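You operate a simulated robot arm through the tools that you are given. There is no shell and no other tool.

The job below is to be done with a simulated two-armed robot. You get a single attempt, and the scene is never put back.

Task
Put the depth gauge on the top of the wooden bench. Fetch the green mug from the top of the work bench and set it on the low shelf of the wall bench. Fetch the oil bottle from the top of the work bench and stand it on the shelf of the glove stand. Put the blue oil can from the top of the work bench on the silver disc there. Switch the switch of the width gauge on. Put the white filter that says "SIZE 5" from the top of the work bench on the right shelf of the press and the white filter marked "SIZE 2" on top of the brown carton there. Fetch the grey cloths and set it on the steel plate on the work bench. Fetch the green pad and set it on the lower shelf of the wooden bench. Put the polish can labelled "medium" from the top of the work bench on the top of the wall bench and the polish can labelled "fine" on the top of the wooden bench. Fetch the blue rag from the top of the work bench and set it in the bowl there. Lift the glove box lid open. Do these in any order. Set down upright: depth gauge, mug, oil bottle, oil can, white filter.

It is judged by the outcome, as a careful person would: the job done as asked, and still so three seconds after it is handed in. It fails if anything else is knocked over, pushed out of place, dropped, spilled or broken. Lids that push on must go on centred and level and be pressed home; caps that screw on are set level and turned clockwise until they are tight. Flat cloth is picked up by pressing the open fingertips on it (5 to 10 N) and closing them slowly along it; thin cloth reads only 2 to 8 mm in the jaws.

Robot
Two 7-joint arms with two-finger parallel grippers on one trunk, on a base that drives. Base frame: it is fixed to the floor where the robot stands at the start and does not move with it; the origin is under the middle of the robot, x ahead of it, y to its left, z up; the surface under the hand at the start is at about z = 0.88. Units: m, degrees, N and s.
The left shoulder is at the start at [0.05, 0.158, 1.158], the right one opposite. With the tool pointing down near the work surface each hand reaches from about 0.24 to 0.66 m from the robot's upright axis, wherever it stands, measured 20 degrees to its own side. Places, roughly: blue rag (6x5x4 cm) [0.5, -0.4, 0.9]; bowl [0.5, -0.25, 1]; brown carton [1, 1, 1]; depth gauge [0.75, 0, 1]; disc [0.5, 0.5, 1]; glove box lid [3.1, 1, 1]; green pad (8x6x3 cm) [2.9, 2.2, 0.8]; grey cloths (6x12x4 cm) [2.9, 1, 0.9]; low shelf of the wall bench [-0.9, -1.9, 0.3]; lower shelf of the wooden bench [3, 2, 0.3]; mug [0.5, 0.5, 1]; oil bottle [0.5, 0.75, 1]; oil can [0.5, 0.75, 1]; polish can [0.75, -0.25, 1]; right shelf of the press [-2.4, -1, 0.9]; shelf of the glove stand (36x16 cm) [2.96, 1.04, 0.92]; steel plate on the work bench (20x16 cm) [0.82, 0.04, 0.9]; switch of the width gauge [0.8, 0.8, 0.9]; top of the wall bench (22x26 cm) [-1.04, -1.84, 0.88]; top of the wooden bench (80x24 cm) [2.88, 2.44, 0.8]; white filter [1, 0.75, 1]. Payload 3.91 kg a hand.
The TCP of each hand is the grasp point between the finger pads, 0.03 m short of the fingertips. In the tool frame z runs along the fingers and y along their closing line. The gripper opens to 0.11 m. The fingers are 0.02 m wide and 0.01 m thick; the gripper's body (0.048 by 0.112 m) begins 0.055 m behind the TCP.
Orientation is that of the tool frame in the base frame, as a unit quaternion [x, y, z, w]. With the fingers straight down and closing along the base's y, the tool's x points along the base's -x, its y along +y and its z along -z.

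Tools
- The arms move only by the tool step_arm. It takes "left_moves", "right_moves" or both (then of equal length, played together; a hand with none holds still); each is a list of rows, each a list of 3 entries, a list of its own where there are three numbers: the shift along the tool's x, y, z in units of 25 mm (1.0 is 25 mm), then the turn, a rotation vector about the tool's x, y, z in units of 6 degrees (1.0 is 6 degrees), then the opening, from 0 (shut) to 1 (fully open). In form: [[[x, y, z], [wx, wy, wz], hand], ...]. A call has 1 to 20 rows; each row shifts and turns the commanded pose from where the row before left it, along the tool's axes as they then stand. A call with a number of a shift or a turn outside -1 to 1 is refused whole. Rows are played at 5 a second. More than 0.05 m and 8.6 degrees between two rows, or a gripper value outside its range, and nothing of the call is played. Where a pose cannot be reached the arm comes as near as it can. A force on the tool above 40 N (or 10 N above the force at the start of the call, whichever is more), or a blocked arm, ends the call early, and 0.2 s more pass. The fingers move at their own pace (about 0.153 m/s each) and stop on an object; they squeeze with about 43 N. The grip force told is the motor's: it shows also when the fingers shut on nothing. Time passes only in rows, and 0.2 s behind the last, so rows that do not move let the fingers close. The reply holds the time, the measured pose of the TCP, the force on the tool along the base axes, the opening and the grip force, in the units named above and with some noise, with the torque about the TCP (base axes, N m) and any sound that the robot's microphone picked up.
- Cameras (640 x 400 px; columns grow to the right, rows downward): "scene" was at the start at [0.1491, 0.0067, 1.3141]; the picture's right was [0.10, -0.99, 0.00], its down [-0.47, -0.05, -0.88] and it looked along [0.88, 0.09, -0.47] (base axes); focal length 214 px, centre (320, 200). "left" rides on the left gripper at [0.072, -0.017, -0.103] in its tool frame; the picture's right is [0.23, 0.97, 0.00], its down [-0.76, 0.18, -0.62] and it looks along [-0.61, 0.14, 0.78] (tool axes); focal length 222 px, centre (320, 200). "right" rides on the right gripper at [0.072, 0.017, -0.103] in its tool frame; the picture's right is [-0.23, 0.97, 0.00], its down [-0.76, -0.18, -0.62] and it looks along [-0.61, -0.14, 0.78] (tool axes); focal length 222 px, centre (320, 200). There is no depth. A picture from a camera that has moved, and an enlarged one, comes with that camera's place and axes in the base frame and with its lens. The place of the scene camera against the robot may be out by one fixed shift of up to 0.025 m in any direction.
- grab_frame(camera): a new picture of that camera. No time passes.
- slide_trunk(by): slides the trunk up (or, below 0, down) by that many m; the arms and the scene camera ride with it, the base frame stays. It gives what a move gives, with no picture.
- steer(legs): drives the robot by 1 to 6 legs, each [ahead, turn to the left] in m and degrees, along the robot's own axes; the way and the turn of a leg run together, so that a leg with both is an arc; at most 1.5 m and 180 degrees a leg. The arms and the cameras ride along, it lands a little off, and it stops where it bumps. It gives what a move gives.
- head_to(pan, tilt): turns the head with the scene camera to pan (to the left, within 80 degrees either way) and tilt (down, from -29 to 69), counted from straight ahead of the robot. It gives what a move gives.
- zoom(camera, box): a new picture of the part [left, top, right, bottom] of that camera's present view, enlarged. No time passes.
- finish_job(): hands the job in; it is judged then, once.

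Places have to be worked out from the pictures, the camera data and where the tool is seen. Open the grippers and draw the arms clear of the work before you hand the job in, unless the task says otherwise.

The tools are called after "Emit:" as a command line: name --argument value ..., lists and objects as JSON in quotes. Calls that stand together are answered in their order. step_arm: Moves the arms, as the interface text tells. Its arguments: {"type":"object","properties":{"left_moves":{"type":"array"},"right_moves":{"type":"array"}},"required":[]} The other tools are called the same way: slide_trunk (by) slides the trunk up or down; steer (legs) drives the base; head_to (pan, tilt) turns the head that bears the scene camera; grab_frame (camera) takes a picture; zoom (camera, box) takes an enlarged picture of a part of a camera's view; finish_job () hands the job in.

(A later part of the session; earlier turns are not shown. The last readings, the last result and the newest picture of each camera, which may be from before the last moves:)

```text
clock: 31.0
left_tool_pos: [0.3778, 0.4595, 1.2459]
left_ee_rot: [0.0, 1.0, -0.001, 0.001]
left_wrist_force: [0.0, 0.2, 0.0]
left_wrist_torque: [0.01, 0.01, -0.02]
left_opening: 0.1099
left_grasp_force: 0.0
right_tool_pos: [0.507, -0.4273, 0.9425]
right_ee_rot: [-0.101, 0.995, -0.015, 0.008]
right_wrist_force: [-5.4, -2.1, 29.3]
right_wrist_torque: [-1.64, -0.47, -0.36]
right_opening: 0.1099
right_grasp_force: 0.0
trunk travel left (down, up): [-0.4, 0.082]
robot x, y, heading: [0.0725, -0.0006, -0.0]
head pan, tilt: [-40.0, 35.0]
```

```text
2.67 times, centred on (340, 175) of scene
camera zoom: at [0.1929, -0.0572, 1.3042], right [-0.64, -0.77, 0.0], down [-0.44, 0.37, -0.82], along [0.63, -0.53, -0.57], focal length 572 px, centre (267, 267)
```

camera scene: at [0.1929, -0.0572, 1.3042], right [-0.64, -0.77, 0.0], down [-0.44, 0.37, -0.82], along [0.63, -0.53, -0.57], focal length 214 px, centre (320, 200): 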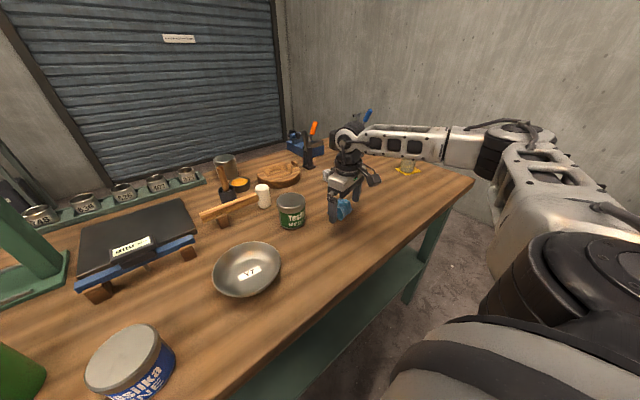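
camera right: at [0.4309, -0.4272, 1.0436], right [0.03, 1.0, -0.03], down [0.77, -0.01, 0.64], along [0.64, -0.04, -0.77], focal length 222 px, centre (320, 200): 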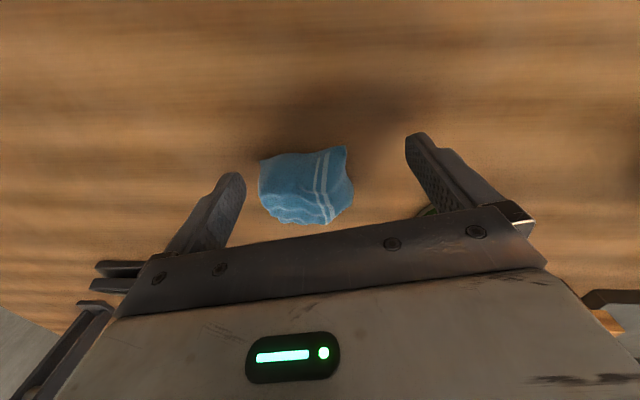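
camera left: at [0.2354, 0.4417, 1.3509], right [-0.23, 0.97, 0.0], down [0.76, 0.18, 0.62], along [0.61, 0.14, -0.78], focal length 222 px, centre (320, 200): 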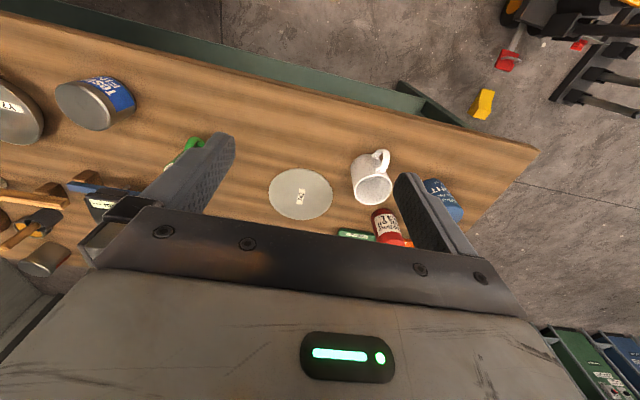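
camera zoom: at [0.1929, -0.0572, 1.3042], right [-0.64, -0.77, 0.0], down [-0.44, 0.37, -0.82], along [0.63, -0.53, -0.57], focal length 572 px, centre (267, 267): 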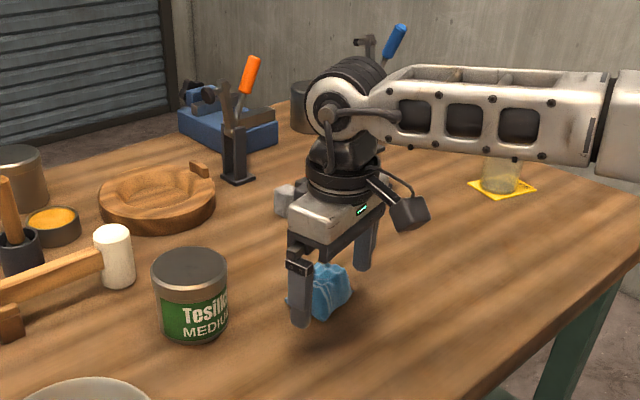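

The torque suggests contact at the -y fingertip. I raise the hand 3 cm to see whether the force vanishes and look again.

Emit:
step_arm --right_moves '[[[0, 0, -0.6], [0, 0, 0], 1], [[0, 0, -0.6], [0, 0, 0], 1], [[0, 0, 0], [0, 0, 0], 1]]'

Emit:
zoom --camera "right" --box '[160, 80, 480, 280]'

Emit:
zoom --camera "scene" --box '[280, 140, 440, 240]'

```text
clock: 31.8
left_tool_pos: [0.3811, 0.4574, 1.247]
left_ee_rot: [0.001, 1.0, -0.001, 0.0]
left_wrist_force: [0.3, 0.0, -0.1]
left_wrist_torque: [0.04, 0.0, -0.01]
left_opening: 0.1102
left_grasp_force: 0.0
right_tool_pos: [0.5072, -0.4299, 0.968]
right_ee_rot: [-0.1, 0.995, -0.012, 0.004]
right_wrist_force: [-0.4, -0.3, 0.2]
right_wrist_torque: [0.03, 0.02, 0.01]
right_opening: 0.1102
right_grasp_force: 0.0
trunk travel left (down, up): [-0.4, 0.082]
robot x, y, heading: [0.0685, 0.0019, -0.2]
head pan, tilt: [-40.0, 35.0]
```

```text
2.00 times, centred on (320, 180) of right
camera zoom: at [0.4314, -0.4251, 1.0702], right [0.03, 1.0, -0.02], down [0.78, -0.01, 0.63], along [0.63, -0.04, -0.78], focal length 444 px, centre (320, 240)
```

zoom: 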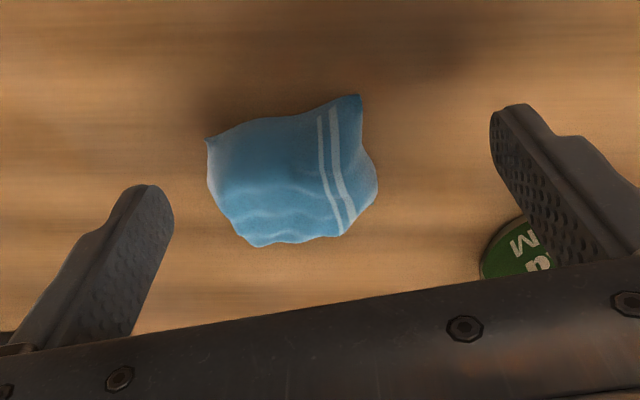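

```text
4.00 times, centred on (360, 190) of scene
camera zoom: at [0.1957, -0.0594, 1.3036], right [-0.64, -0.76, 0.0], down [-0.44, 0.37, -0.82], along [0.63, -0.53, -0.57], focal length 858 px, centre (160, 240)
```

zoom: 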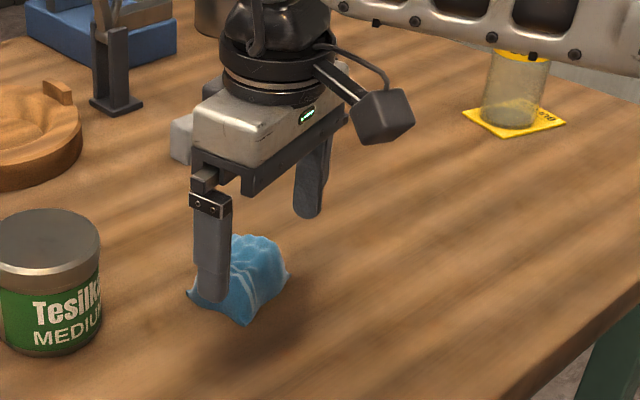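

Force is gone; the -y fingertip had sat on a raised rag corner. I shift to the rag's centre (0.534,-0.4425) at this height first.

Emit:
step_arm --right_moves '[[[-0.48, -0.35, 0], [0, 0, 0], 1], [[-0.48, -0.35, 0], [0, 0, 0], 1], [[0, 0, 0], [0, 0, 0], 1]]'

Emit:
zoom --camera "right" --box '[160, 80, 480, 280]'

```text
clock: 32.6
left_tool_pos: [0.3804, 0.4569, 1.2467]
left_ee_rot: [0.001, 1.0, -0.001, -0.001]
left_wrist_force: [-0.5, 0.3, 0.4]
left_wrist_torque: [-0.02, -0.04, -0.04]
left_opening: 0.1099
left_grasp_force: 0.1
right_tool_pos: [0.5215, -0.427, 0.9616]
right_ee_rot: [-0.098, 0.995, -0.015, 0.005]
right_wrist_force: [0.4, -0.5, 0.1]
right_wrist_torque: [0.01, 0.01, 0.0]
right_opening: 0.11
right_grasp_force: 0.1
right hand out of reach, approached as far as the arm can: row 1, 2
trunk travel left (down, up): [-0.4, 0.082]
robot x, y, heading: [0.0697, 0.0015, -0.0]
head pan, tilt: [-40.0, 35.0]
```

```text
2.00 times, centred on (320, 180) of right
camera zoom: at [0.4448, -0.4221, 1.0654], right [0.03, 1.0, -0.03], down [0.77, -0.01, 0.63], along [0.63, -0.04, -0.77], focal length 444 px, centre (320, 240)
```

zoom: 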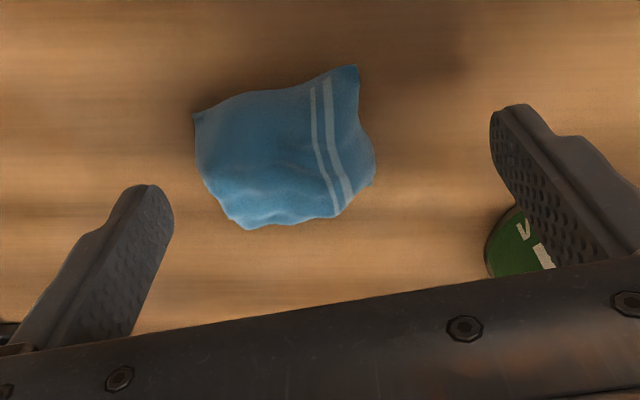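

The arm's lateral reach is the limit here, so I'll shift the robot about 0.25 m to the right along the bench. First raise and straighten the right hand and pull both hands closer.

Emit:
step_arm --right_moves '[[[0, 0, -0.95], [0, 0, 0.48], 1], [[0, 0, -0.95], [0, 0, 0.48], 1], [[0, 0, -0.95], [0, 0, 0.48], 1], [[0, 0, -0.95], [0, 0, 0.48], 1], [[0.8, 0.8, -0.8], [0, 0, 0], 1], [[0.8, 0.8, -0.8], [0, 0, 0], 1], [[0.8, 0.8, -0.8], [0, 0, 0], 1], [[0.8, 0.8, -0.8], [0, 0, 0], 1], [[0.8, 0.8, 0], [0, 0, 0], 1], [[0.8, 0.8, 0], [0, 0, 0], 1]]' --left_moves '[[[0.3, -0.8, 0], [0, 0, 0], 1], [[0.3, -0.8, 0], [0, 0, 0], 1], [[0.3, -0.8, 0], [0, 0, 0], 1], [[0.3, -0.8, 0], [0, 0, 0], 1], [[0.3, -0.8, 0], [0, 0, 0], 1], [[0.3, -0.8, 0], [0, 0, 0], 1], [[0.3, -0.8, 0], [0, 0, 0], 1], [[0.3, -0.8, 0], [0, 0, 0], 1], [[0.3, -0.8, 0], [0, 0, 0], 1], [[0.3, -0.8, 0], [0, 0, 0], 1]]'

Emit:
steer --legs '[[-0.32, 0], [0, -45], [0.354, 0], [0, 45], [0.05, 0]]'

Emit:
head_to --pan -10 --tilt 35

Emit:
grab_frame --camera "scene"

```text
clock: 34.8
left_tool_pos: [0.3036, 0.2581, 1.246]
left_ee_rot: [0.001, 1.0, -0.001, -0.002]
left_wrist_force: [0.9, 0.3, -0.9]
left_wrist_torque: [0.03, -0.02, -0.07]
left_opening: 0.1101
left_grasp_force: 0.2
right_tool_pos: [0.399, -0.3023, 1.1332]
right_ee_rot: [0.0, 1.0, -0.012, 0.007]
right_wrist_force: [-0.2, -0.3, -0.5]
right_wrist_torque: [0.01, 0.02, -0.01]
right_opening: 0.1099
right_grasp_force: 0.0
trunk travel left (down, up): [-0.4, 0.082]
robot x, y, heading: [0.0688, -0.0013, -0.2]
head pan, tilt: [-40.0, 35.0]
```

```text
clock: 43.5
left_tool_pos: [0.2789, 0.0102, 1.2467]
left_ee_rot: [-0.002, 1.0, -0.001, -0.001]
left_wrist_force: [1.1, 0.7, -0.1]
left_wrist_torque: [0.01, -0.01, 0.01]
left_opening: 0.1103
left_grasp_force: 0.1
right_tool_pos: [0.3771, -0.5512, 1.1337]
right_ee_rot: [-0.003, 1.0, -0.014, 0.006]
right_wrist_force: [-0.5, -0.6, -0.3]
right_wrist_torque: [-0.02, 0.04, -0.01]
right_opening: 0.1101
right_grasp_force: 0.0
trunk travel left (down, up): [-0.4, 0.082]
robot x, y, heading: [0.0425, -0.2499, -0.1]
head pan, tilt: [-40.0, 35.0]
```

```text
clock: 44.5
left_tool_pos: [0.2803, 0.0107, 1.2461]
left_ee_rot: [-0.002, 1.0, 0.0, 0.0]
left_wrist_force: [-0.3, 0.3, 0.0]
left_wrist_torque: [0.0, 0.0, -0.01]
left_opening: 0.1102
left_grasp_force: 0.2
right_tool_pos: [0.3767, -0.5508, 1.134]
right_ee_rot: [-0.003, 1.0, -0.013, 0.007]
right_wrist_force: [0.7, 0.2, 0.4]
right_wrist_torque: [-0.01, 0.0, 0.01]
right_opening: 0.1097
right_grasp_force: 0.1
trunk travel left (down, up): [-0.4, 0.082]
robot x, y, heading: [0.0473, -0.2505, -0.1]
head pan, tilt: [-10.0, 35.0]
```

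```text
taken
camera scene: at [0.1911, -0.267, 1.3037], right [-0.17, -0.99, 0.0], down [-0.56, 0.1, -0.82], along [0.81, -0.14, -0.57], focal length 214 px, centre (320, 200)
```

scene: 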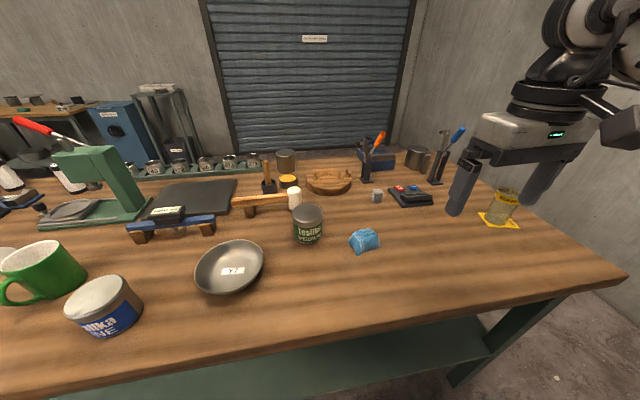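

Robot is now at (0.045,-0.25). I move the right hand over the rag at z≈1.03 with a 22° yaw and check.

Emit:
step_arm --right_moves '[[[0, 0, 0], [-0.25, 0.13, 0], 1], [[-0.897, 0.62, 0.571], [0, 0, 0], 1], [[-0.897, 0.62, 0.571], [0, 0, 0], 1], [[-0.897, 0.62, 0.571], [0, 0, 0], 1], [[-0.897, 0.62, 0.571], [0, 0, 0], 1], [[-0.897, 0.62, 0.571], [0, 0, 0], 1], [[-0.897, 0.62, 0.571], [0, 0, 0], 1], [[-0.897, 0.62, 0.571], [0, 0, 0], 1], [[0, 0, 0], [0, 0, -0.92], 1], [[0, 0, 0], [0, 0, -0.92], 1], [[0, 0, 0], [0, 0, -0.92], 1], [[0, 0, 0], [0, 0, -0.92], 1]]'

Emit:
grab_frame --camera "right"

```text
clock: 47.1
left_tool_pos: [0.28, 0.0088, 1.2466]
left_ee_rot: [-0.002, 1.0, 0.0, -0.001]
left_wrist_force: [-0.1, 0.4, 0.0]
left_wrist_torque: [-0.02, 0.03, 0.0]
left_opening: 0.1101
left_grasp_force: 0.1
right_tool_pos: [0.5319, -0.4428, 1.0334]
right_ee_rot: [-0.195, 0.981, 0.001, -0.001]
right_wrist_force: [-0.3, 0.1, 0.3]
right_wrist_torque: [0.01, 0.02, 0.02]
right_opening: 0.11
right_grasp_force: 0.0
trunk travel left (down, up): [-0.4, 0.082]
robot x, y, heading: [0.0464, -0.2501, 0.2]
head pan, tilt: [-10.0, 35.0]
```

```text
taken
camera right: at [0.4587, -0.4537, 1.137], right [-0.16, 0.99, 0.0], down [0.77, 0.13, 0.62], along [0.61, 0.1, -0.78], focal length 222 px, centre (320, 200)
```

right: 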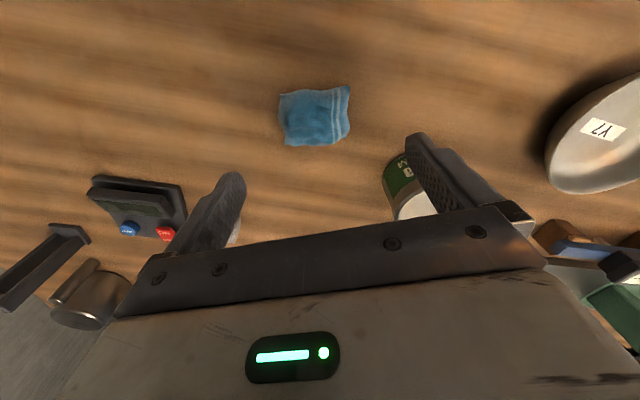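

The rag sits centred and aligned between the fingers. I descend to TCP z≈0.915 and close.

Emit:
step_arm --right_moves '[[[0, -0.18, 0.94], [0, 0, 0], 1], [[0, 0, 0.94], [0, 0, 0], 1], [[0, 0, 0.94], [0, 0, 0], 1], [[0, 0, 0.94], [0, 0, 0], 1], [[0, 0, 0.9], [0, 0, 0], 1], [[0, 0, 0], [0, 0, 0], 0], [[0, 0, 0], [0, 0, 0], 0], [[0, 0, 0], [0, 0, 0], 0], [[0, 0, 0], [0, 0, 0], 0]]'

Emit:
grab_frame --camera "right"

```text
clock: 49.1
left_tool_pos: [0.2795, 0.0101, 1.2453]
left_ee_rot: [-0.001, 1.0, -0.001, 0.0]
left_wrist_force: [1.2, -0.8, -0.8]
left_wrist_torque: [-0.02, -0.01, 0.0]
left_opening: 0.1098
left_grasp_force: 0.2
right_tool_pos: [0.5341, -0.4444, 0.9167]
right_ee_rot: [-0.194, 0.981, 0.0, 0.0]
right_wrist_force: [0.0, 0.0, -0.4]
right_wrist_torque: [0.0, 0.0, -0.03]
right_opening: 0.0624
right_grasp_force: 43.5
trunk travel left (down, up): [-0.4, 0.082]
robot x, y, heading: [0.0464, -0.2505, 0.2]
head pan, tilt: [-10.0, 35.0]
```

```text
taken
camera right: at [0.4602, -0.4569, 1.0204], right [-0.16, 0.99, 0.0], down [0.77, 0.12, 0.62], along [0.61, 0.1, -0.78], focal length 222 px, centre (320, 200)
```

right: 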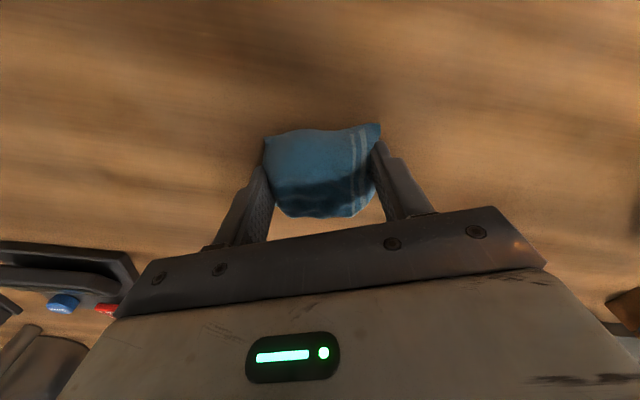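

Rag is gripped (6.2 cm, 43 N). I lift it, undo the yaw, and carry it at z≈1.06 towards the bowl, then look.

Emit:
step_arm --right_moves '[[[0, 0, -0.96], [0, 0, 0], 0], [[0, 0, -0.96], [0, 0, 0], 0], [[0, 0, -0.96], [0, 0, 0], 0], [[0, 0, -0.96], [0, 0, 0], 0], [[0, 0, -0.96], [0, 0, 0], 0], [[0, 0, -0.96], [0, 0, 0], 0], [[0, 0, 0], [0, 0, 0.92], 0], [[0, 0, 0], [0, 0, 0.92], 0], [[0, 0, 0], [0, 0, 0.92], 0], [[0, 0, 0], [0, 0, 0.92], 0], [[0.2, 0.96, 0], [0, 0, 0], 0], [[0.2, 0.96, 0], [0, 0, 0], 0], [[0.2, 0.96, 0], [0, 0, 0], 0], [[0.2, 0.96, 0], [0, 0, 0], 0], [[0.2, 0.96, 0], [0, 0, 0], 0], [[0.2, 0.96, 0], [0, 0, 0], 0], [[0.2, 0.96, 0], [0, 0, 0], 0], [[0.2, 0.96, 0], [0, 0, 0], 0]]'

Emit:
grab_frame --camera "right"

```text
clock: 52.9
left_tool_pos: [0.2786, 0.0105, 1.2456]
left_ee_rot: [-0.002, 1.0, -0.001, -0.001]
left_wrist_force: [-0.2, -0.5, 0.2]
left_wrist_torque: [0.01, -0.02, 0.01]
left_opening: 0.11
left_grasp_force: 0.1
right_tool_pos: [0.494, -0.2523, 1.0604]
right_ee_rot: [-0.003, 1.0, -0.001, -0.001]
right_wrist_force: [-0.1, 0.5, 0.2]
right_wrist_torque: [-0.02, 0.02, 0.0]
right_opening: 0.0
right_grasp_force: 37.3
trunk travel left (down, up): [-0.4, 0.082]
robot x, y, heading: [0.0466, -0.2477, 0.1]
head pan, tilt: [-10.0, 35.0]
```

```text
taken
camera right: at [0.4208, -0.2361, 1.1649], right [0.22, 0.97, 0.0], down [0.76, -0.18, 0.62], along [0.61, -0.14, -0.78], focal length 222 px, centre (320, 200)
```

right: 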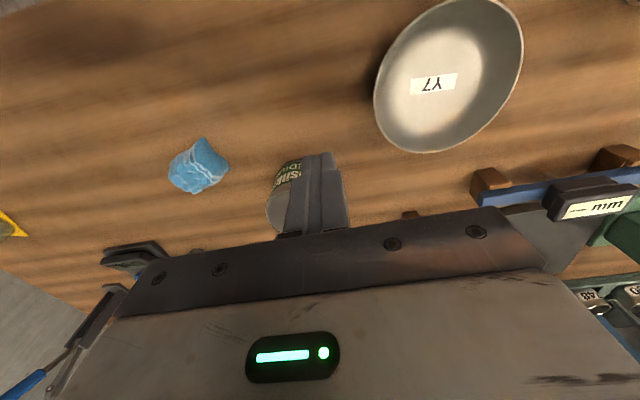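

The rag slipped out (opening 0) and is still near (0.53,-0.43). I zoom to see its shape now before retrying.

Emit:
zoom --camera "right" --box '[120, 110, 280, 210]'

Emit:
zoom --camera "scene" --box '[320, 210, 400, 260]'

```text
4.00 times, centred on (200, 160) of right
camera zoom: at [0.4208, -0.2361, 1.1649], right [0.22, 0.97, 0.0], down [0.76, -0.18, 0.62], along [0.61, -0.14, -0.78], focal length 888 px, centre (800, 360)
```

zoom: 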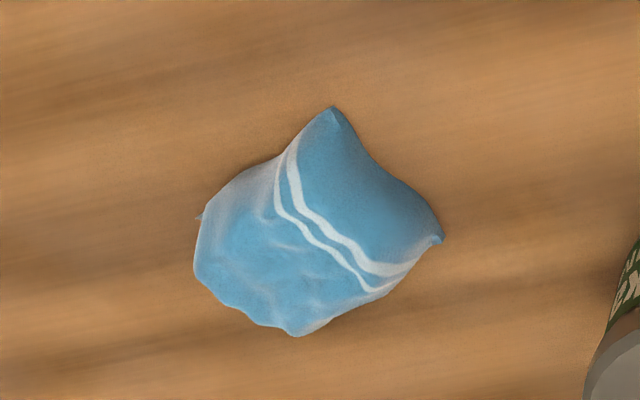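

```text
8.00 times, centred on (360, 235) of scene
camera zoom: at [0.191, -0.2665, 1.3037], right [-0.17, -0.99, 0.0], down [-0.56, 0.1, -0.82], along [0.81, -0.14, -0.57], focal length 1716 px, centre (0, -80)
```

zoom: 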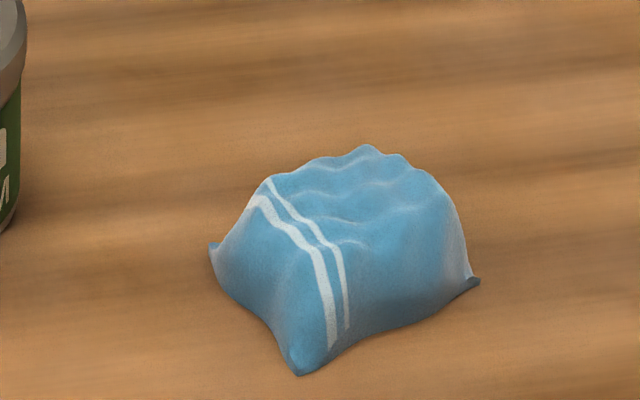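

The rag is a tapered mound, its long faces look steeper. I'll retry closing across its short axis: go back above it and turn the hand by -72° about vertical.

Emit:
step_arm --right_moves '[[[-0.23, -0.936, 0], [0, 0, 0], 1], [[-0.23, -0.936, 0], [0, 0, 0], 1], [[-0.23, -0.936, 0], [0, 0, 0], 1], [[-0.23, -0.936, 0], [0, 0, 0], 1], [[-0.23, -0.936, 0], [0, 0, 0], 1], [[-0.23, -0.936, 0], [0, 0, 0], 1], [[-0.23, -0.936, 0], [0, 0, 0], 1], [[-0.23, -0.936, 0], [0, 0, 0], 1], [[0, 0, 0], [0, 0, 1], 1], [[0, 0, 0], [0, 0, 1], 1], [[0, 0, 0], [0, 0, 1], 1], [[0, 0, 0], [0, 0, 1], 1], [[0, 0, 0], [0, 0, 1], 1], [[0, 0, 0], [0, 0, 1], 1], [[0, 0, 0], [0, 0, 1], 1], [[0, 0, 0], [0, 0, 1], 1], [[0, 0, 0], [0, 0, 1], 1], [[0, 0, 0], [0, 0, 1], 1], [[0, 0, 0], [0, 0, 1], 1], [[0, 0, 0], [0, 0, 1], 1]]'

Emit:
grab_frame --camera "right"

```text
clock: 57.1
left_tool_pos: [0.28, 0.0102, 1.2469]
left_ee_rot: [-0.002, 1.0, -0.001, -0.001]
left_wrist_force: [-0.4, 0.0, -0.6]
left_wrist_torque: [0.02, -0.01, 0.05]
left_opening: 0.11
left_grasp_force: 0.0
right_tool_pos: [0.541, -0.4393, 1.0608]
right_ee_rot: [0.587, 0.809, 0.0, -0.001]
right_wrist_force: [0.2, 0.1, 0.5]
right_wrist_torque: [-0.02, 0.0, -0.03]
right_opening: 0.11
right_grasp_force: 0.0
trunk travel left (down, up): [-0.4, 0.082]
robot x, y, heading: [0.048, -0.2521, 0.2]
head pan, tilt: [-10.0, 35.0]
```

```text
taken
camera right: at [0.5339, -0.3667, 1.1645], right [1.0, 0.09, 0.0], down [0.07, -0.78, 0.62], along [0.05, -0.62, -0.78], focal length 222 px, centre (320, 200)
```

right: 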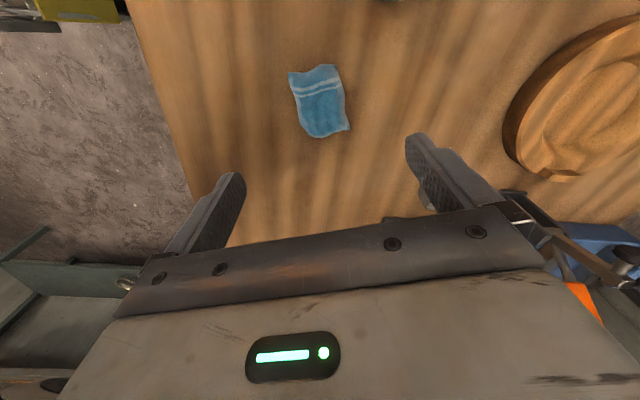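

The hand is aligned over the rag with its jaws across the short side. Descend to TCP z≈0.917, close, then lift just 2 cm slowly and check the opening.

Emit:
step_arm --right_moves '[[[0, 0, 0.96], [0, 0, 0], 1], [[0, 0, 0.96], [0, 0, 0], 1], [[0, 0, 0.96], [0, 0, 0], 1], [[0, 0, 0.96], [0, 0, 0], 1], [[0, 0, 0.96], [0, 0, 0], 1], [[0, 0, 0.96], [0, 0, 0], 1], [[0, 0, 0], [0, 0, 0], 0], [[0, 0, 0], [0, 0, 0], 0], [[0, 0, 0], [0, 0, 0], 0], [[0, 0, 0], [0, 0, 0], 0], [[0, 0, -0.2], [0, 0, 0], 0], [[0, 0, -0.2], [0, 0, 0], 0], [[0, 0, -0.2], [0, 0, 0], 0], [[0, 0, -0.2], [0, 0, 0], 0]]'

Emit:
grab_frame --camera "right"

```text
clock: 60.1
left_tool_pos: [0.28, 0.01, 1.2451]
left_ee_rot: [-0.001, 1.0, 0.0, -0.001]
left_wrist_force: [0.2, -0.1, -0.3]
left_wrist_torque: [-0.03, 0.01, -0.01]
left_opening: 0.1101
left_grasp_force: 0.1
right_tool_pos: [0.5412, -0.4407, 0.9368]
right_ee_rot: [0.585, 0.811, 0.0, -0.001]
right_wrist_force: [-0.5, 0.4, -1.0]
right_wrist_torque: [-0.01, 0.01, 0.02]
right_opening: 0.0439
right_grasp_force: 43.1
trunk travel left (down, up): [-0.4, 0.082]
robot x, y, heading: [0.0456, -0.2461, 0.1]
head pan, tilt: [-10.0, 35.0]
```

```text
taken
camera right: at [0.533, -0.3662, 1.0406], right [1.0, 0.09, 0.0], down [0.07, -0.78, 0.62], along [0.05, -0.62, -0.78], focal length 222 px, centre (320, 200)
```

right: 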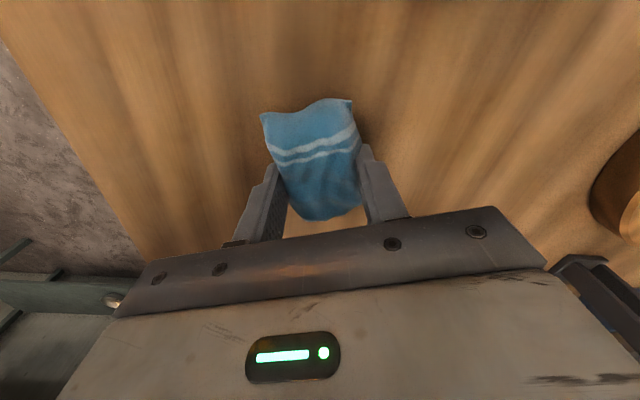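

It holds at 4.4 cm after 2 cm of lift. I continue lifting gently and check again.

Emit:
step_arm --right_moves '[[[0, 0, -0.4], [0, 0, 0], 0], [[0, 0, -0.4], [0, 0, 0], 0], [[0, 0, -0.5], [0, 0, 0], 0], [[0, 0, -0.5], [0, 0, 0], 0], [[0, 0, -0.5], [0, 0, 0], 0], [[0, 0, -0.5], [0, 0, 0], 0], [[0, 0, -0.5], [0, 0, 0], 0], [[0, 0, -0.5], [0, 0, 0], 0], [[0, 0, -0.5], [0, 0, 0], 0]]'

Emit:
grab_frame --camera "right"

```text
clock: 62.1
left_tool_pos: [0.2793, 0.0097, 1.2451]
left_ee_rot: [-0.002, 1.0, 0.0, -0.001]
left_wrist_force: [0.7, -0.2, -0.8]
left_wrist_torque: [0.02, -0.01, 0.01]
left_opening: 0.1102
left_grasp_force: 0.0
right_tool_pos: [0.5411, -0.4395, 1.045]
right_ee_rot: [0.585, 0.811, 0.0, -0.002]
right_wrist_force: [0.6, -0.1, 0.4]
right_wrist_torque: [-0.01, 0.01, -0.01]
right_opening: 0.044
right_grasp_force: 42.6
trunk travel left (down, up): [-0.4, 0.082]
robot x, y, heading: [0.0444, -0.246, -0.0]
head pan, tilt: [-10.0, 35.0]
```

```text
taken
camera right: at [0.5336, -0.3662, 1.1483], right [1.0, 0.09, 0.0], down [0.07, -0.78, 0.62], along [0.05, -0.62, -0.78], focal length 222 px, centre (320, 200)
```

right: 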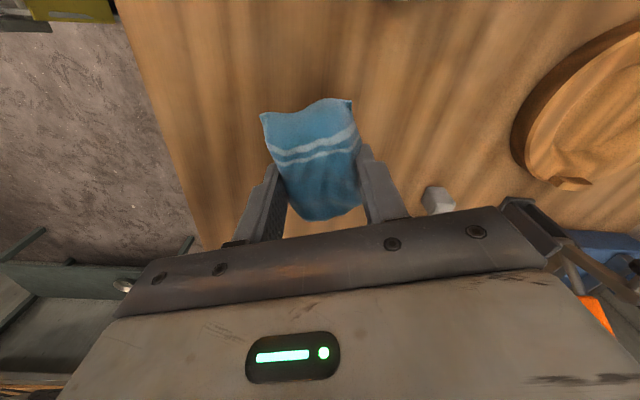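

The rag is firmly held. I carry it over the bowl centre (≈0.49,-0.125) and check from above.

Emit:
step_arm --right_moves '[[[0.968, 0.156, 0], [0, 0, 0], 0], [[0.968, 0.156, 0], [0, 0, 0], 0], [[0.968, 0.156, 0], [0, 0, 0], 0], [[0.968, 0.156, 0], [0, 0, 0], 0], [[0.968, 0.156, 0], [0, 0, 0], 0], [[0.968, 0.156, 0], [0, 0, 0], 0], [[0.968, 0.156, 0], [0, 0, 0], 0], [[0.968, 0.156, 0], [0, 0, 0], 0], [[0.968, 0.156, 0], [0, 0, 0], 0], [[0.968, 0.156, 0], [0, 0, 0], 0], [[0.968, 0.156, 0], [0, 0, 0], 0], [[0.968, 0.156, 0], [0, 0, 0], 0], [[0.968, 0.156, 0], [0, 0, 0], 0], [[0, 0, 0], [0, 0, 0], 0]]'

Emit:
grab_frame --camera "right"

Emit:
grab_frame --camera "scene"

```text
clock: 65.1
left_tool_pos: [0.2785, 0.009, 1.2467]
left_ee_rot: [-0.001, 1.0, -0.001, -0.001]
left_wrist_force: [-0.4, -0.1, -0.5]
left_wrist_torque: [-0.03, 0.02, 0.02]
left_opening: 0.1098
left_grasp_force: 0.0
right_tool_pos: [0.49, -0.1265, 1.044]
right_ee_rot: [0.586, 0.811, 0.0, -0.001]
right_wrist_force: [0.3, 0.3, -1.5]
right_wrist_torque: [-0.01, 0.03, -0.02]
right_opening: 0.044
right_grasp_force: 43.3
trunk travel left (down, up): [-0.4, 0.082]
robot x, y, heading: [0.0472, -0.2483, 0.1]
head pan, tilt: [-10.0, 35.0]
```

```text
taken
camera right: at [0.4824, -0.0518, 1.1482], right [1.0, 0.09, 0.0], down [0.07, -0.78, 0.62], along [0.05, -0.62, -0.78], focal length 222 px, centre (320, 200)
```

right: 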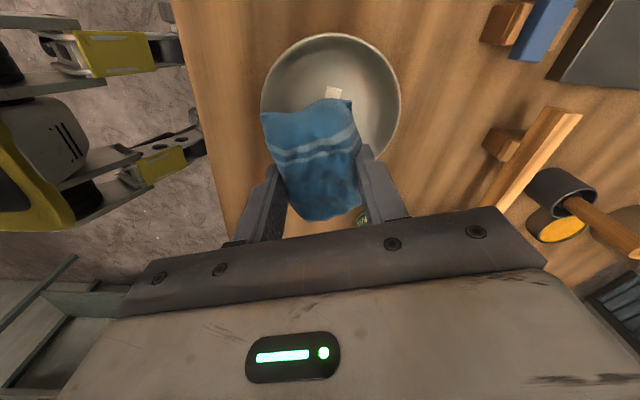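

```text
taken
camera scene: at [0.1912, -0.2672, 1.3036], right [-0.17, -0.99, 0.0], down [-0.57, 0.1, -0.82], along [0.81, -0.14, -0.57], focal length 214 px, centre (320, 200)
```

scene: 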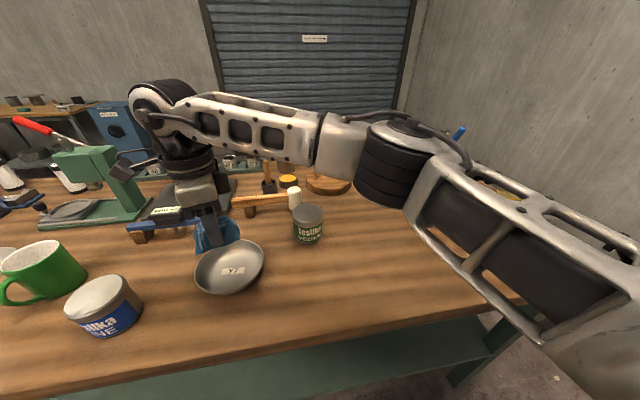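

The rag hangs over the bowl, whose centre I refine to ≈(0.495,-0.117). I nudge, lower to TCP z≈0.942, open partly, and rise.

Emit:
step_arm --right_moves '[[[0.28, 0.3, 0.5], [0, 0, 0], 0], [[0, 0, 0.9], [0, 0, 0], 0], [[0, 0, 0.9], [0, 0, 0], 0], [[0, 0, 0.9], [0, 0, 0], 0], [[0, 0, 0.9], [0, 0, 0], 0], [[0, 0, 0], [0, 0, 0], 0.66], [[0, 0, 0], [0, 0, 0], 0.66], [[0, 0, 0], [0, 0, 0], 0.66], [[0, 0, -0.5], [0, 0, 0], 0.66], [[0, 0, -0.9], [0, 0, 0], 0.66], [[0, 0, -0.9], [0, 0, 0], 0.66], [[0, 0, -0.9], [0, 0, 0], 0.66], [[0, 0, -0.9], [0, 0, 0], 0.66]]'

Emit:
grab_frame --camera "right"

```text
clock: 67.9
left_tool_pos: [0.2784, 0.01, 1.2463]
left_ee_rot: [-0.001, 1.0, -0.001, 0.0]
left_wrist_force: [0.7, -0.3, -0.1]
left_wrist_torque: [0.01, 0.0, -0.01]
left_opening: 0.1101
left_grasp_force: 0.1
right_tool_pos: [0.4961, -0.1165, 1.0458]
right_ee_rot: [0.586, 0.81, -0.001, -0.001]
right_wrist_force: [0.4, 0.1, -0.2]
right_wrist_torque: [0.01, 0.01, 0.01]
right_opening: 0.0727
right_grasp_force: 0.1
trunk travel left (down, up): [-0.4, 0.082]
robot x, y, heading: [0.048, -0.2482, -0.0]
head pan, tilt: [-10.0, 35.0]
```

```text
taken
camera right: at [0.4884, -0.0422, 1.149], right [1.0, 0.09, 0.0], down [0.07, -0.78, 0.62], along [0.05, -0.62, -0.78], focal length 222 px, centre (320, 200)
```

right: 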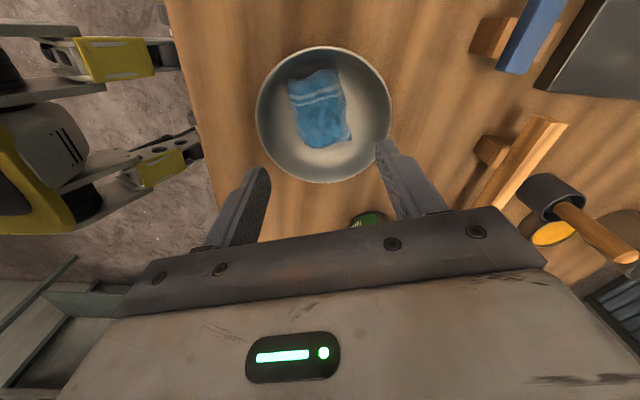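

The rag lies in the bowl. Next the "medium" can: raise, turn the hand back to yaw 0 and move above the can for a precise look.

Emit:
step_arm --right_moves '[[[0, 0, -0.2], [0, 0, -1], 1], [[0, 0, -0.2], [0, 0, -1], 1], [[0, 0, -0.2], [0, 0, -1], 1], [[0, 0, -0.2], [0, 0, -1], 1], [[0, 0, -0.2], [0, 0, -1], 1], [[0, 0, -0.2], [0, 0, -1], 1], [[0, 0, -0.2], [0, 0, -1], 1], [[0, 0, -0.2], [0, 0, -1], 1], [[0, 0, -0.2], [0, 0, -1], 1], [[0, 0, -0.2], [0, 0, -1], 1], [[0, 0, -0.2], [0, 0, -1], 1], [[0, 0, -0.2], [0, 0, -1], 1], [[-0.27, -0.92, 0], [0, 0, 0], 1], [[-0.27, -0.92, 0], [0, 0, 0], 1], [[-0.27, -0.92, 0], [0, 0, 0], 1], [[-0.27, -0.92, 0], [0, 0, 0], 1], [[-0.27, -0.92, 0], [0, 0, 0], 1], [[-0.27, -0.92, 0], [0, 0, 0], 1], [[-0.27, -0.92, 0], [0, 0, 0], 1], [[-0.27, -0.92, 0], [0, 0, 0], 1]]'

Emit:
grab_frame --camera "right"

Emit:
zoom --camera "right" --box '[240, 60, 400, 160]'

```text
clock: 72.1
left_tool_pos: [0.2795, 0.0091, 1.2461]
left_ee_rot: [-0.002, 1.0, 0.0, -0.001]
left_wrist_force: [0.1, -0.1, -0.7]
left_wrist_torque: [-0.02, 0.01, 0.01]
left_opening: 0.1096
left_grasp_force: 0.0
right_tool_pos: [0.55, -0.3006, 1.1037]
right_ee_rot: [-0.003, 1.0, -0.001, -0.001]
right_wrist_force: [-0.4, -0.3, 0.0]
right_wrist_torque: [0.0, 0.0, 0.02]
right_opening: 0.11
right_grasp_force: 0.1
trunk travel left (down, up): [-0.4, 0.082]
robot x, y, heading: [0.0442, -0.2461, 0.2]
head pan, tilt: [-10.0, 35.0]
```

```text
taken
camera right: at [0.4769, -0.2853, 1.2086], right [0.22, 0.98, 0.0], down [0.76, -0.17, 0.62], along [0.61, -0.14, -0.78], focal length 222 px, centre (320, 200)
```

right: 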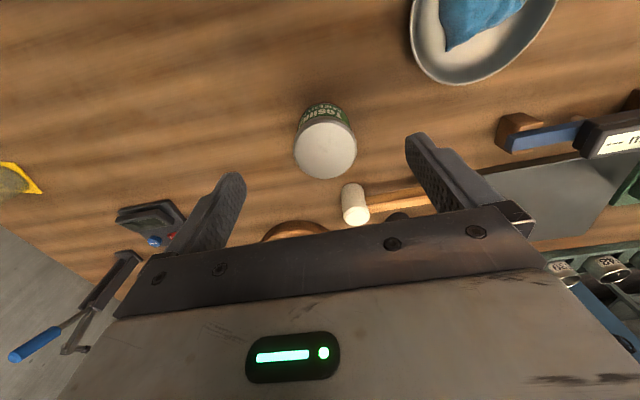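

```text
4.00 times, centred on (320, 110) of right
camera zoom: at [0.4769, -0.2853, 1.2086], right [0.22, 0.98, 0.0], down [0.76, -0.17, 0.62], along [0.61, -0.14, -0.78], focal length 888 px, centre (320, 560)
```

zoom: 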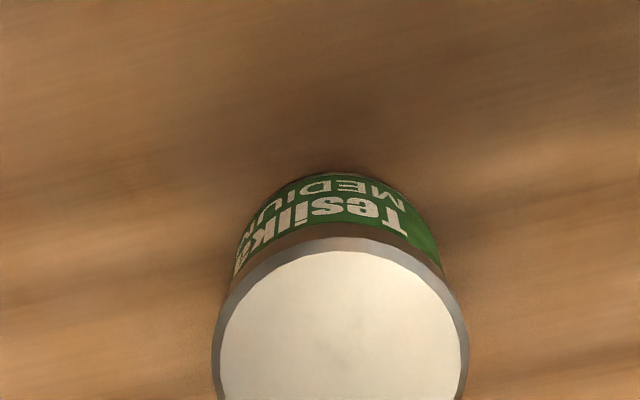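

Medium can located: centre ≈(0.603,-0.308), radius ≈4 cm, top z≈0.947. I go above it, descend to TCP z≈0.932, and close.

Emit:
step_arm --right_moves '[[[-0.707, -0.1, 0], [0, 0, 0], 1], [[-0.707, -0.1, 0], [0, 0, 0], 1], [[-0.707, -0.1, 0], [0, 0, 0], 1], [[0, 0, 0.98], [0, 0, 0], 1], [[0, 0, 0.98], [0, 0, 0], 1], [[0, 0, 0.98], [0, 0, 0], 1], [[0, 0, 0.98], [0, 0, 0], 1], [[0, 0, 0.98], [0, 0, 0], 1], [[0, 0, 0.98], [0, 0, 0], 1], [[0, 0, 0.98], [0, 0, 0], 1], [[0, 0, 0], [0, 0, 0], 1]]'

Emit:
grab_frame --camera "right"

```text
clock: 74.5
left_tool_pos: [0.2791, 0.0103, 1.2461]
left_ee_rot: [-0.002, 1.0, -0.001, -0.001]
left_wrist_force: [0.6, -0.7, -0.3]
left_wrist_torque: [0.01, 0.02, 0.03]
left_opening: 0.1096
left_grasp_force: 0.0
right_tool_pos: [0.6042, -0.3081, 0.9321]
right_ee_rot: [-0.003, 1.0, 0.0, -0.001]
right_wrist_force: [0.0, -0.5, 1.1]
right_wrist_torque: [-0.01, 0.04, 0.0]
right_opening: 0.1098
right_grasp_force: 0.1
trunk travel left (down, up): [-0.4, 0.082]
robot x, y, heading: [0.0456, -0.248, -0.0]
head pan, tilt: [-10.0, 35.0]
```

```text
taken
camera right: at [0.5305, -0.291, 1.0363], right [0.22, 0.97, 0.0], down [0.76, -0.17, 0.62], along [0.61, -0.14, -0.78], focal length 222 px, centre (320, 200)
```

right: 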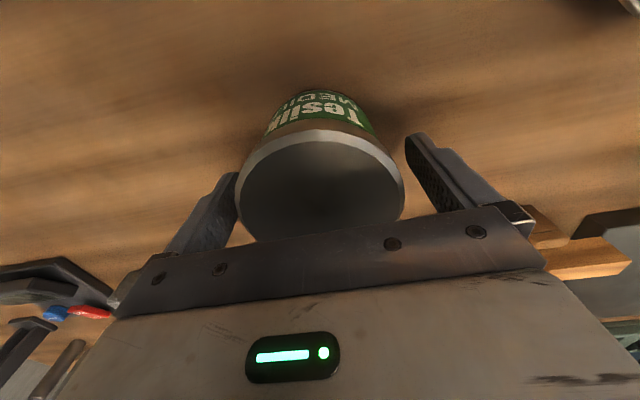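

The can is centred between the fingers. Close, then lift gently.

Emit:
step_arm --right_moves '[[[0, 0, 0], [0, 0, 0], 0], [[0, 0, 0], [0, 0, 0], 0], [[0, 0, 0], [0, 0, 0], 0], [[0, 0, 0], [0, 0, 0], 0], [[0, 0, -0.3], [0, 0, 0], 0], [[0, 0, -0.5], [0, 0, 0], 0], [[0, 0, -0.8], [0, 0, 0], 0], [[0, 0, -0.8], [0, 0, 0], 0], [[0, 0, -0.8], [0, 0, 0], 0], [[0, 0, -0.8], [0, 0, 0], 0], [[0.5, 0, -0.8], [0, 0, 0], 0], [[0.5, 0, -0.8], [0, 0, 0], 0], [[0.5, 0, -0.8], [0, 0, 0], 0]]'

Emit:
grab_frame --camera "right"

```text
clock: 77.3
left_tool_pos: [0.2786, 0.0111, 1.2465]
left_ee_rot: [-0.001, 1.0, -0.001, -0.001]
left_wrist_force: [0.4, 0.1, 0.5]
left_wrist_torque: [0.0, -0.01, -0.01]
left_opening: 0.1098
left_grasp_force: 0.2
right_tool_pos: [0.5658, -0.3072, 1.0914]
right_ee_rot: [-0.002, 1.0, 0.0, 0.0]
right_wrist_force: [-0.3, 0.2, -2.7]
right_wrist_torque: [0.01, -0.01, -0.02]
right_opening: 0.0791
right_grasp_force: 43.0
trunk travel left (down, up): [-0.4, 0.082]
robot x, y, heading: [0.0435, -0.2485, -0.1]
head pan, tilt: [-10.0, 35.0]
```

```text
taken
camera right: at [0.4933, -0.2914, 1.1965], right [0.22, 0.98, 0.0], down [0.76, -0.17, 0.62], along [0.61, -0.14, -0.78], focal length 222 px, centre (320, 200)
```

right: 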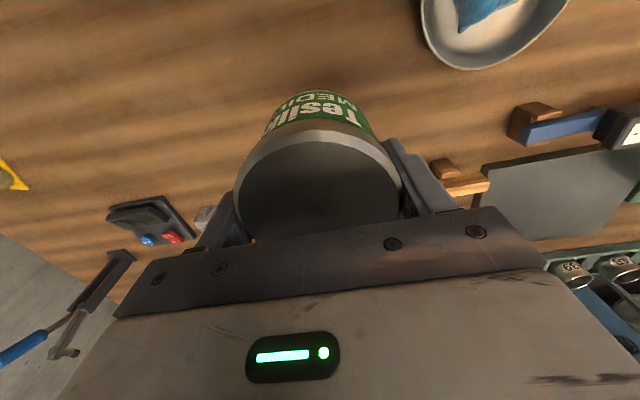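

The can is held (7.9 cm). Now I drive to y≈0.05 to take the mug with the left hand.

Emit:
steer --legs '[[-0.33, 0], [0, 45], [0.424, 0], [0, -45], [0.02, 0]]'

Emit:
head_to --pan 10 --tilt 40

Emit:
grab_frame --camera "scene"

Emit:
grab_frame --camera "left"

```text
clock: 86.2
left_tool_pos: [0.2667, 0.3095, 1.2459]
left_ee_rot: [-0.002, 1.0, -0.001, -0.001]
left_wrist_force: [0.7, 0.5, -0.1]
left_wrist_torque: [0.03, -0.02, -0.03]
left_opening: 0.11
left_grasp_force: 0.0
right_tool_pos: [0.5521, -0.0085, 1.0926]
right_ee_rot: [-0.002, 1.0, -0.001, -0.002]
right_wrist_force: [0.3, -0.3, -3.9]
right_wrist_torque: [-0.01, 0.03, 0.0]
right_opening: 0.0793
right_grasp_force: 43.0
trunk travel left (down, up): [-0.4, 0.082]
robot x, y, heading: [0.0291, 0.0499, 0.2]
head pan, tilt: [-10.0, 35.0]
```

```text
clock: 87.0
left_tool_pos: [0.2665, 0.309, 1.2467]
left_ee_rot: [-0.001, 1.0, 0.0, -0.001]
left_wrist_force: [-0.1, -0.9, 0.8]
left_wrist_torque: [-0.02, -0.05, -0.03]
left_opening: 0.1098
left_grasp_force: 0.1
right_tool_pos: [0.5522, -0.0081, 1.0921]
right_ee_rot: [-0.003, 1.0, 0.0, -0.001]
right_wrist_force: [0.4, -0.8, -3.2]
right_wrist_torque: [0.0, -0.03, -0.02]
right_opening: 0.0789
right_grasp_force: 42.9
trunk travel left (down, up): [-0.4, 0.082]
robot x, y, heading: [0.0322, 0.051, -0.1]
head pan, tilt: [10.0, 40.0]
```

```text
taken
camera scene: at [0.1744, 0.0624, 1.2961], right [0.18, -0.98, 0.0], down [-0.63, -0.11, -0.77], along [0.75, 0.13, -0.64], focal length 214 px, centre (320, 200)
```

scene: 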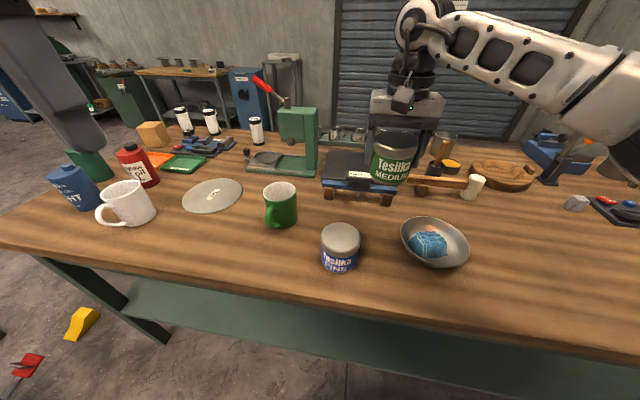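

```text
taken
camera left: at [0.1923, 0.2931, 1.3502], right [-0.23, 0.97, 0.0], down [0.76, 0.18, 0.62], along [0.61, 0.14, -0.78], focal length 222 px, centre (320, 200)
```

left: 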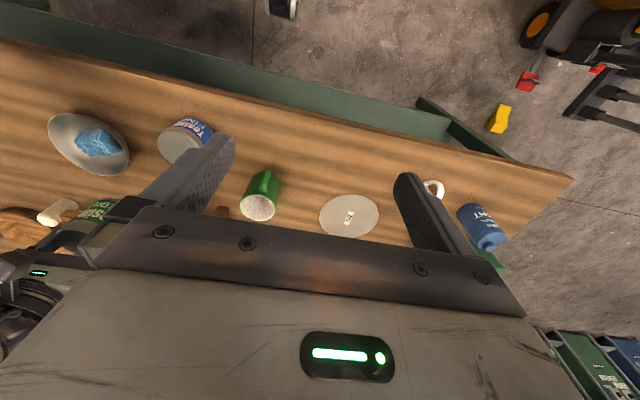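

I see the green mug with its handle pointing at the robot. I bring the left hand near it for an accurate look.

Emit:
step_arm --left_moves '[[[-0.93, -0.39, 0.667], [0, 0, 0], 1], [[-0.93, -0.39, 0.667], [0, 0, 0], 1], [[-0.93, -0.39, 0.667], [0, 0, 0], 1], [[-0.93, -0.39, 0.667], [0, 0, 0], 1], [[-0.93, -0.39, 0.667], [0, 0, 0], 1], [[-0.93, -0.39, 0.667], [0, 0, 0], 1], [[-0.93, -0.39, 0.667], [0, 0, 0], 1]]'

Emit:
grab_frame --camera "left"

Emit:
zoom --camera "left" --box '[240, 60, 400, 160]'

```text
clock: 88.6
left_tool_pos: [0.4289, 0.2401, 1.1304]
left_ee_rot: [-0.001, 1.0, -0.001, 0.0]
left_wrist_force: [0.3, 0.3, -0.3]
left_wrist_torque: [0.02, 0.03, -0.03]
left_opening: 0.1102
left_grasp_force: 0.0
right_tool_pos: [0.554, -0.0078, 1.0911]
right_ee_rot: [-0.003, 1.0, 0.001, -0.001]
right_wrist_force: [0.1, 0.1, -3.3]
right_wrist_torque: [0.0, -0.02, -0.03]
right_opening: 0.0792
right_grasp_force: 42.3
trunk travel left (down, up): [-0.4, 0.082]
robot x, y, heading: [0.0308, 0.049, -0.0]
head pan, tilt: [10.0, 40.0]
```

```text
taken
camera left: at [0.356, 0.2245, 1.2328], right [-0.23, 0.97, 0.0], down [0.76, 0.18, 0.62], along [0.61, 0.14, -0.78], focal length 222 px, centre (320, 200)
```

left: 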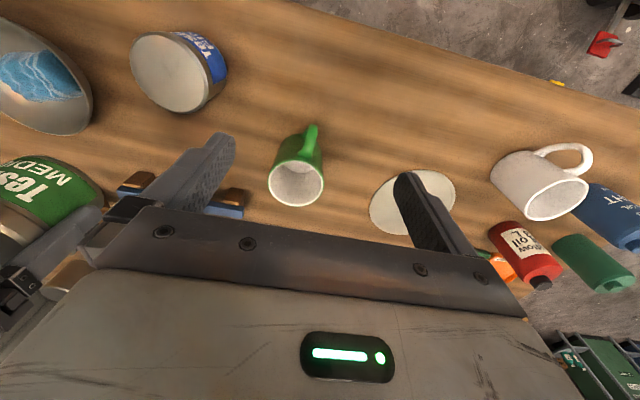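

```text
4.00 times, centred on (320, 110) of left
camera zoom: at [0.356, 0.2245, 1.2328], right [-0.23, 0.97, 0.0], down [0.76, 0.18, 0.62], along [0.61, 0.14, -0.78], focal length 888 px, centre (320, 560)
```

zoom: 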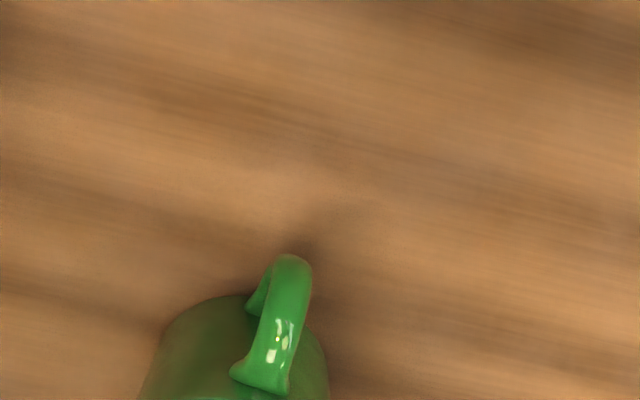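

Emit:
zoom --camera "left" --box '[216, 115, 376, 215]'

Emit:
zoom --camera "scene" --box '[220, 160, 380, 260]'

```text
4.00 times, centred on (296, 165) of left
camera zoom: at [0.356, 0.2245, 1.2328], right [-0.23, 0.97, 0.0], down [0.76, 0.18, 0.62], along [0.61, 0.14, -0.78], focal length 888 px, centre (416, 340)
```

zoom: 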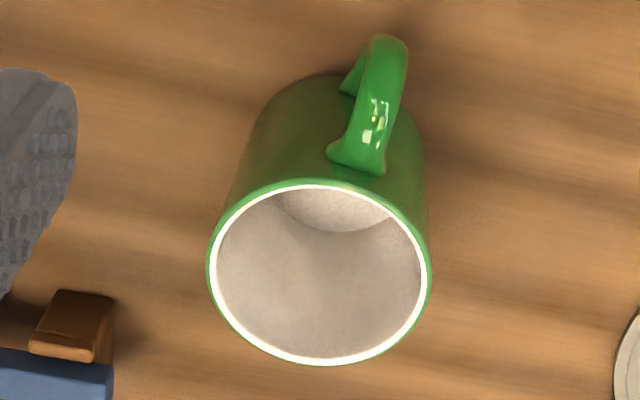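

```text
4.00 times, centred on (300, 210) of scene
camera zoom: at [0.1749, 0.0623, 1.296], right [0.18, -0.98, 0.0], down [-0.63, -0.11, -0.77], along [0.75, 0.14, -0.64], focal length 858 px, centre (400, 160)
```

zoom: 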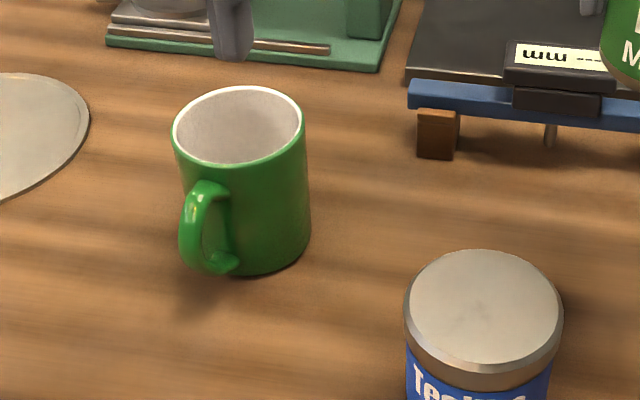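

Mug centre ≈(0.541,0.230), rim z≈0.97, handle along -x. I move above it and descend to TCP z≈0.925 with fingers on its ±y sides.

Emit:
step_arm --left_moves '[[[-0.896, -0.08, 0], [0, 0, 0], 1], [[-0.896, -0.08, 0], [0, 0, 0], 1], [[-0.896, -0.08, 0], [0, 0, 0], 1], [[-0.896, -0.08, 0], [0, 0, 0], 1], [[-0.896, -0.08, 0], [0, 0, 0], 1], [[0, 0, 0.91], [0, 0, 0], 1], [[0, 0, 0.91], [0, 0, 0], 1], [[0, 0, 0.91], [0, 0, 0], 1], [[0, 0, 0.91], [0, 0, 0], 1], [[0, 0, 0.91], [0, 0, 0], 1], [[0, 0, 0.91], [0, 0, 0], 1]]'

Emit:
grab_frame --camera "left"

```text
clock: 91.0
left_tool_pos: [0.5332, 0.2387, 0.9919]
left_ee_rot: [-0.002, 1.0, -0.001, 0.0]
left_wrist_force: [0.4, 0.3, 0.0]
left_wrist_torque: [-0.05, 0.02, -0.05]
left_opening: 0.1103
left_grasp_force: 0.0
left hand out of reach, approached as far as the arm can: row 5
right_tool_pos: [0.5537, -0.0087, 1.093]
right_ee_rot: [-0.002, 1.0, 0.0, -0.001]
right_wrist_force: [0.2, -0.6, -3.8]
right_wrist_torque: [0.03, -0.04, -0.02]
right_opening: 0.0794
right_grasp_force: 42.7
trunk travel left (down, up): [-0.4, 0.082]
robot x, y, heading: [0.0294, 0.0479, 0.2]
head pan, tilt: [10.0, 40.0]
```

```text
taken
camera left: at [0.4596, 0.2219, 1.0947], right [-0.23, 0.97, 0.0], down [0.76, 0.18, 0.62], along [0.61, 0.14, -0.78], focal length 222 px, centre (320, 200)
```

left: 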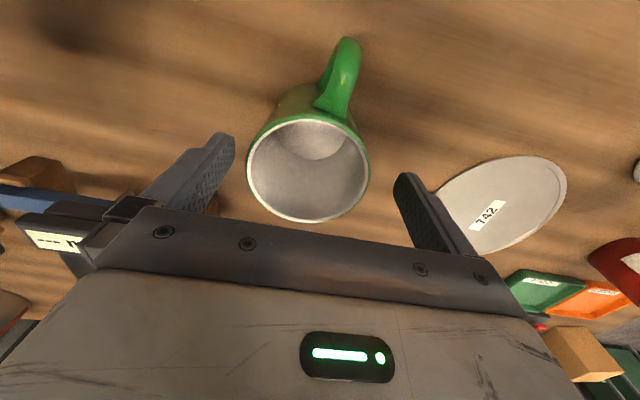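

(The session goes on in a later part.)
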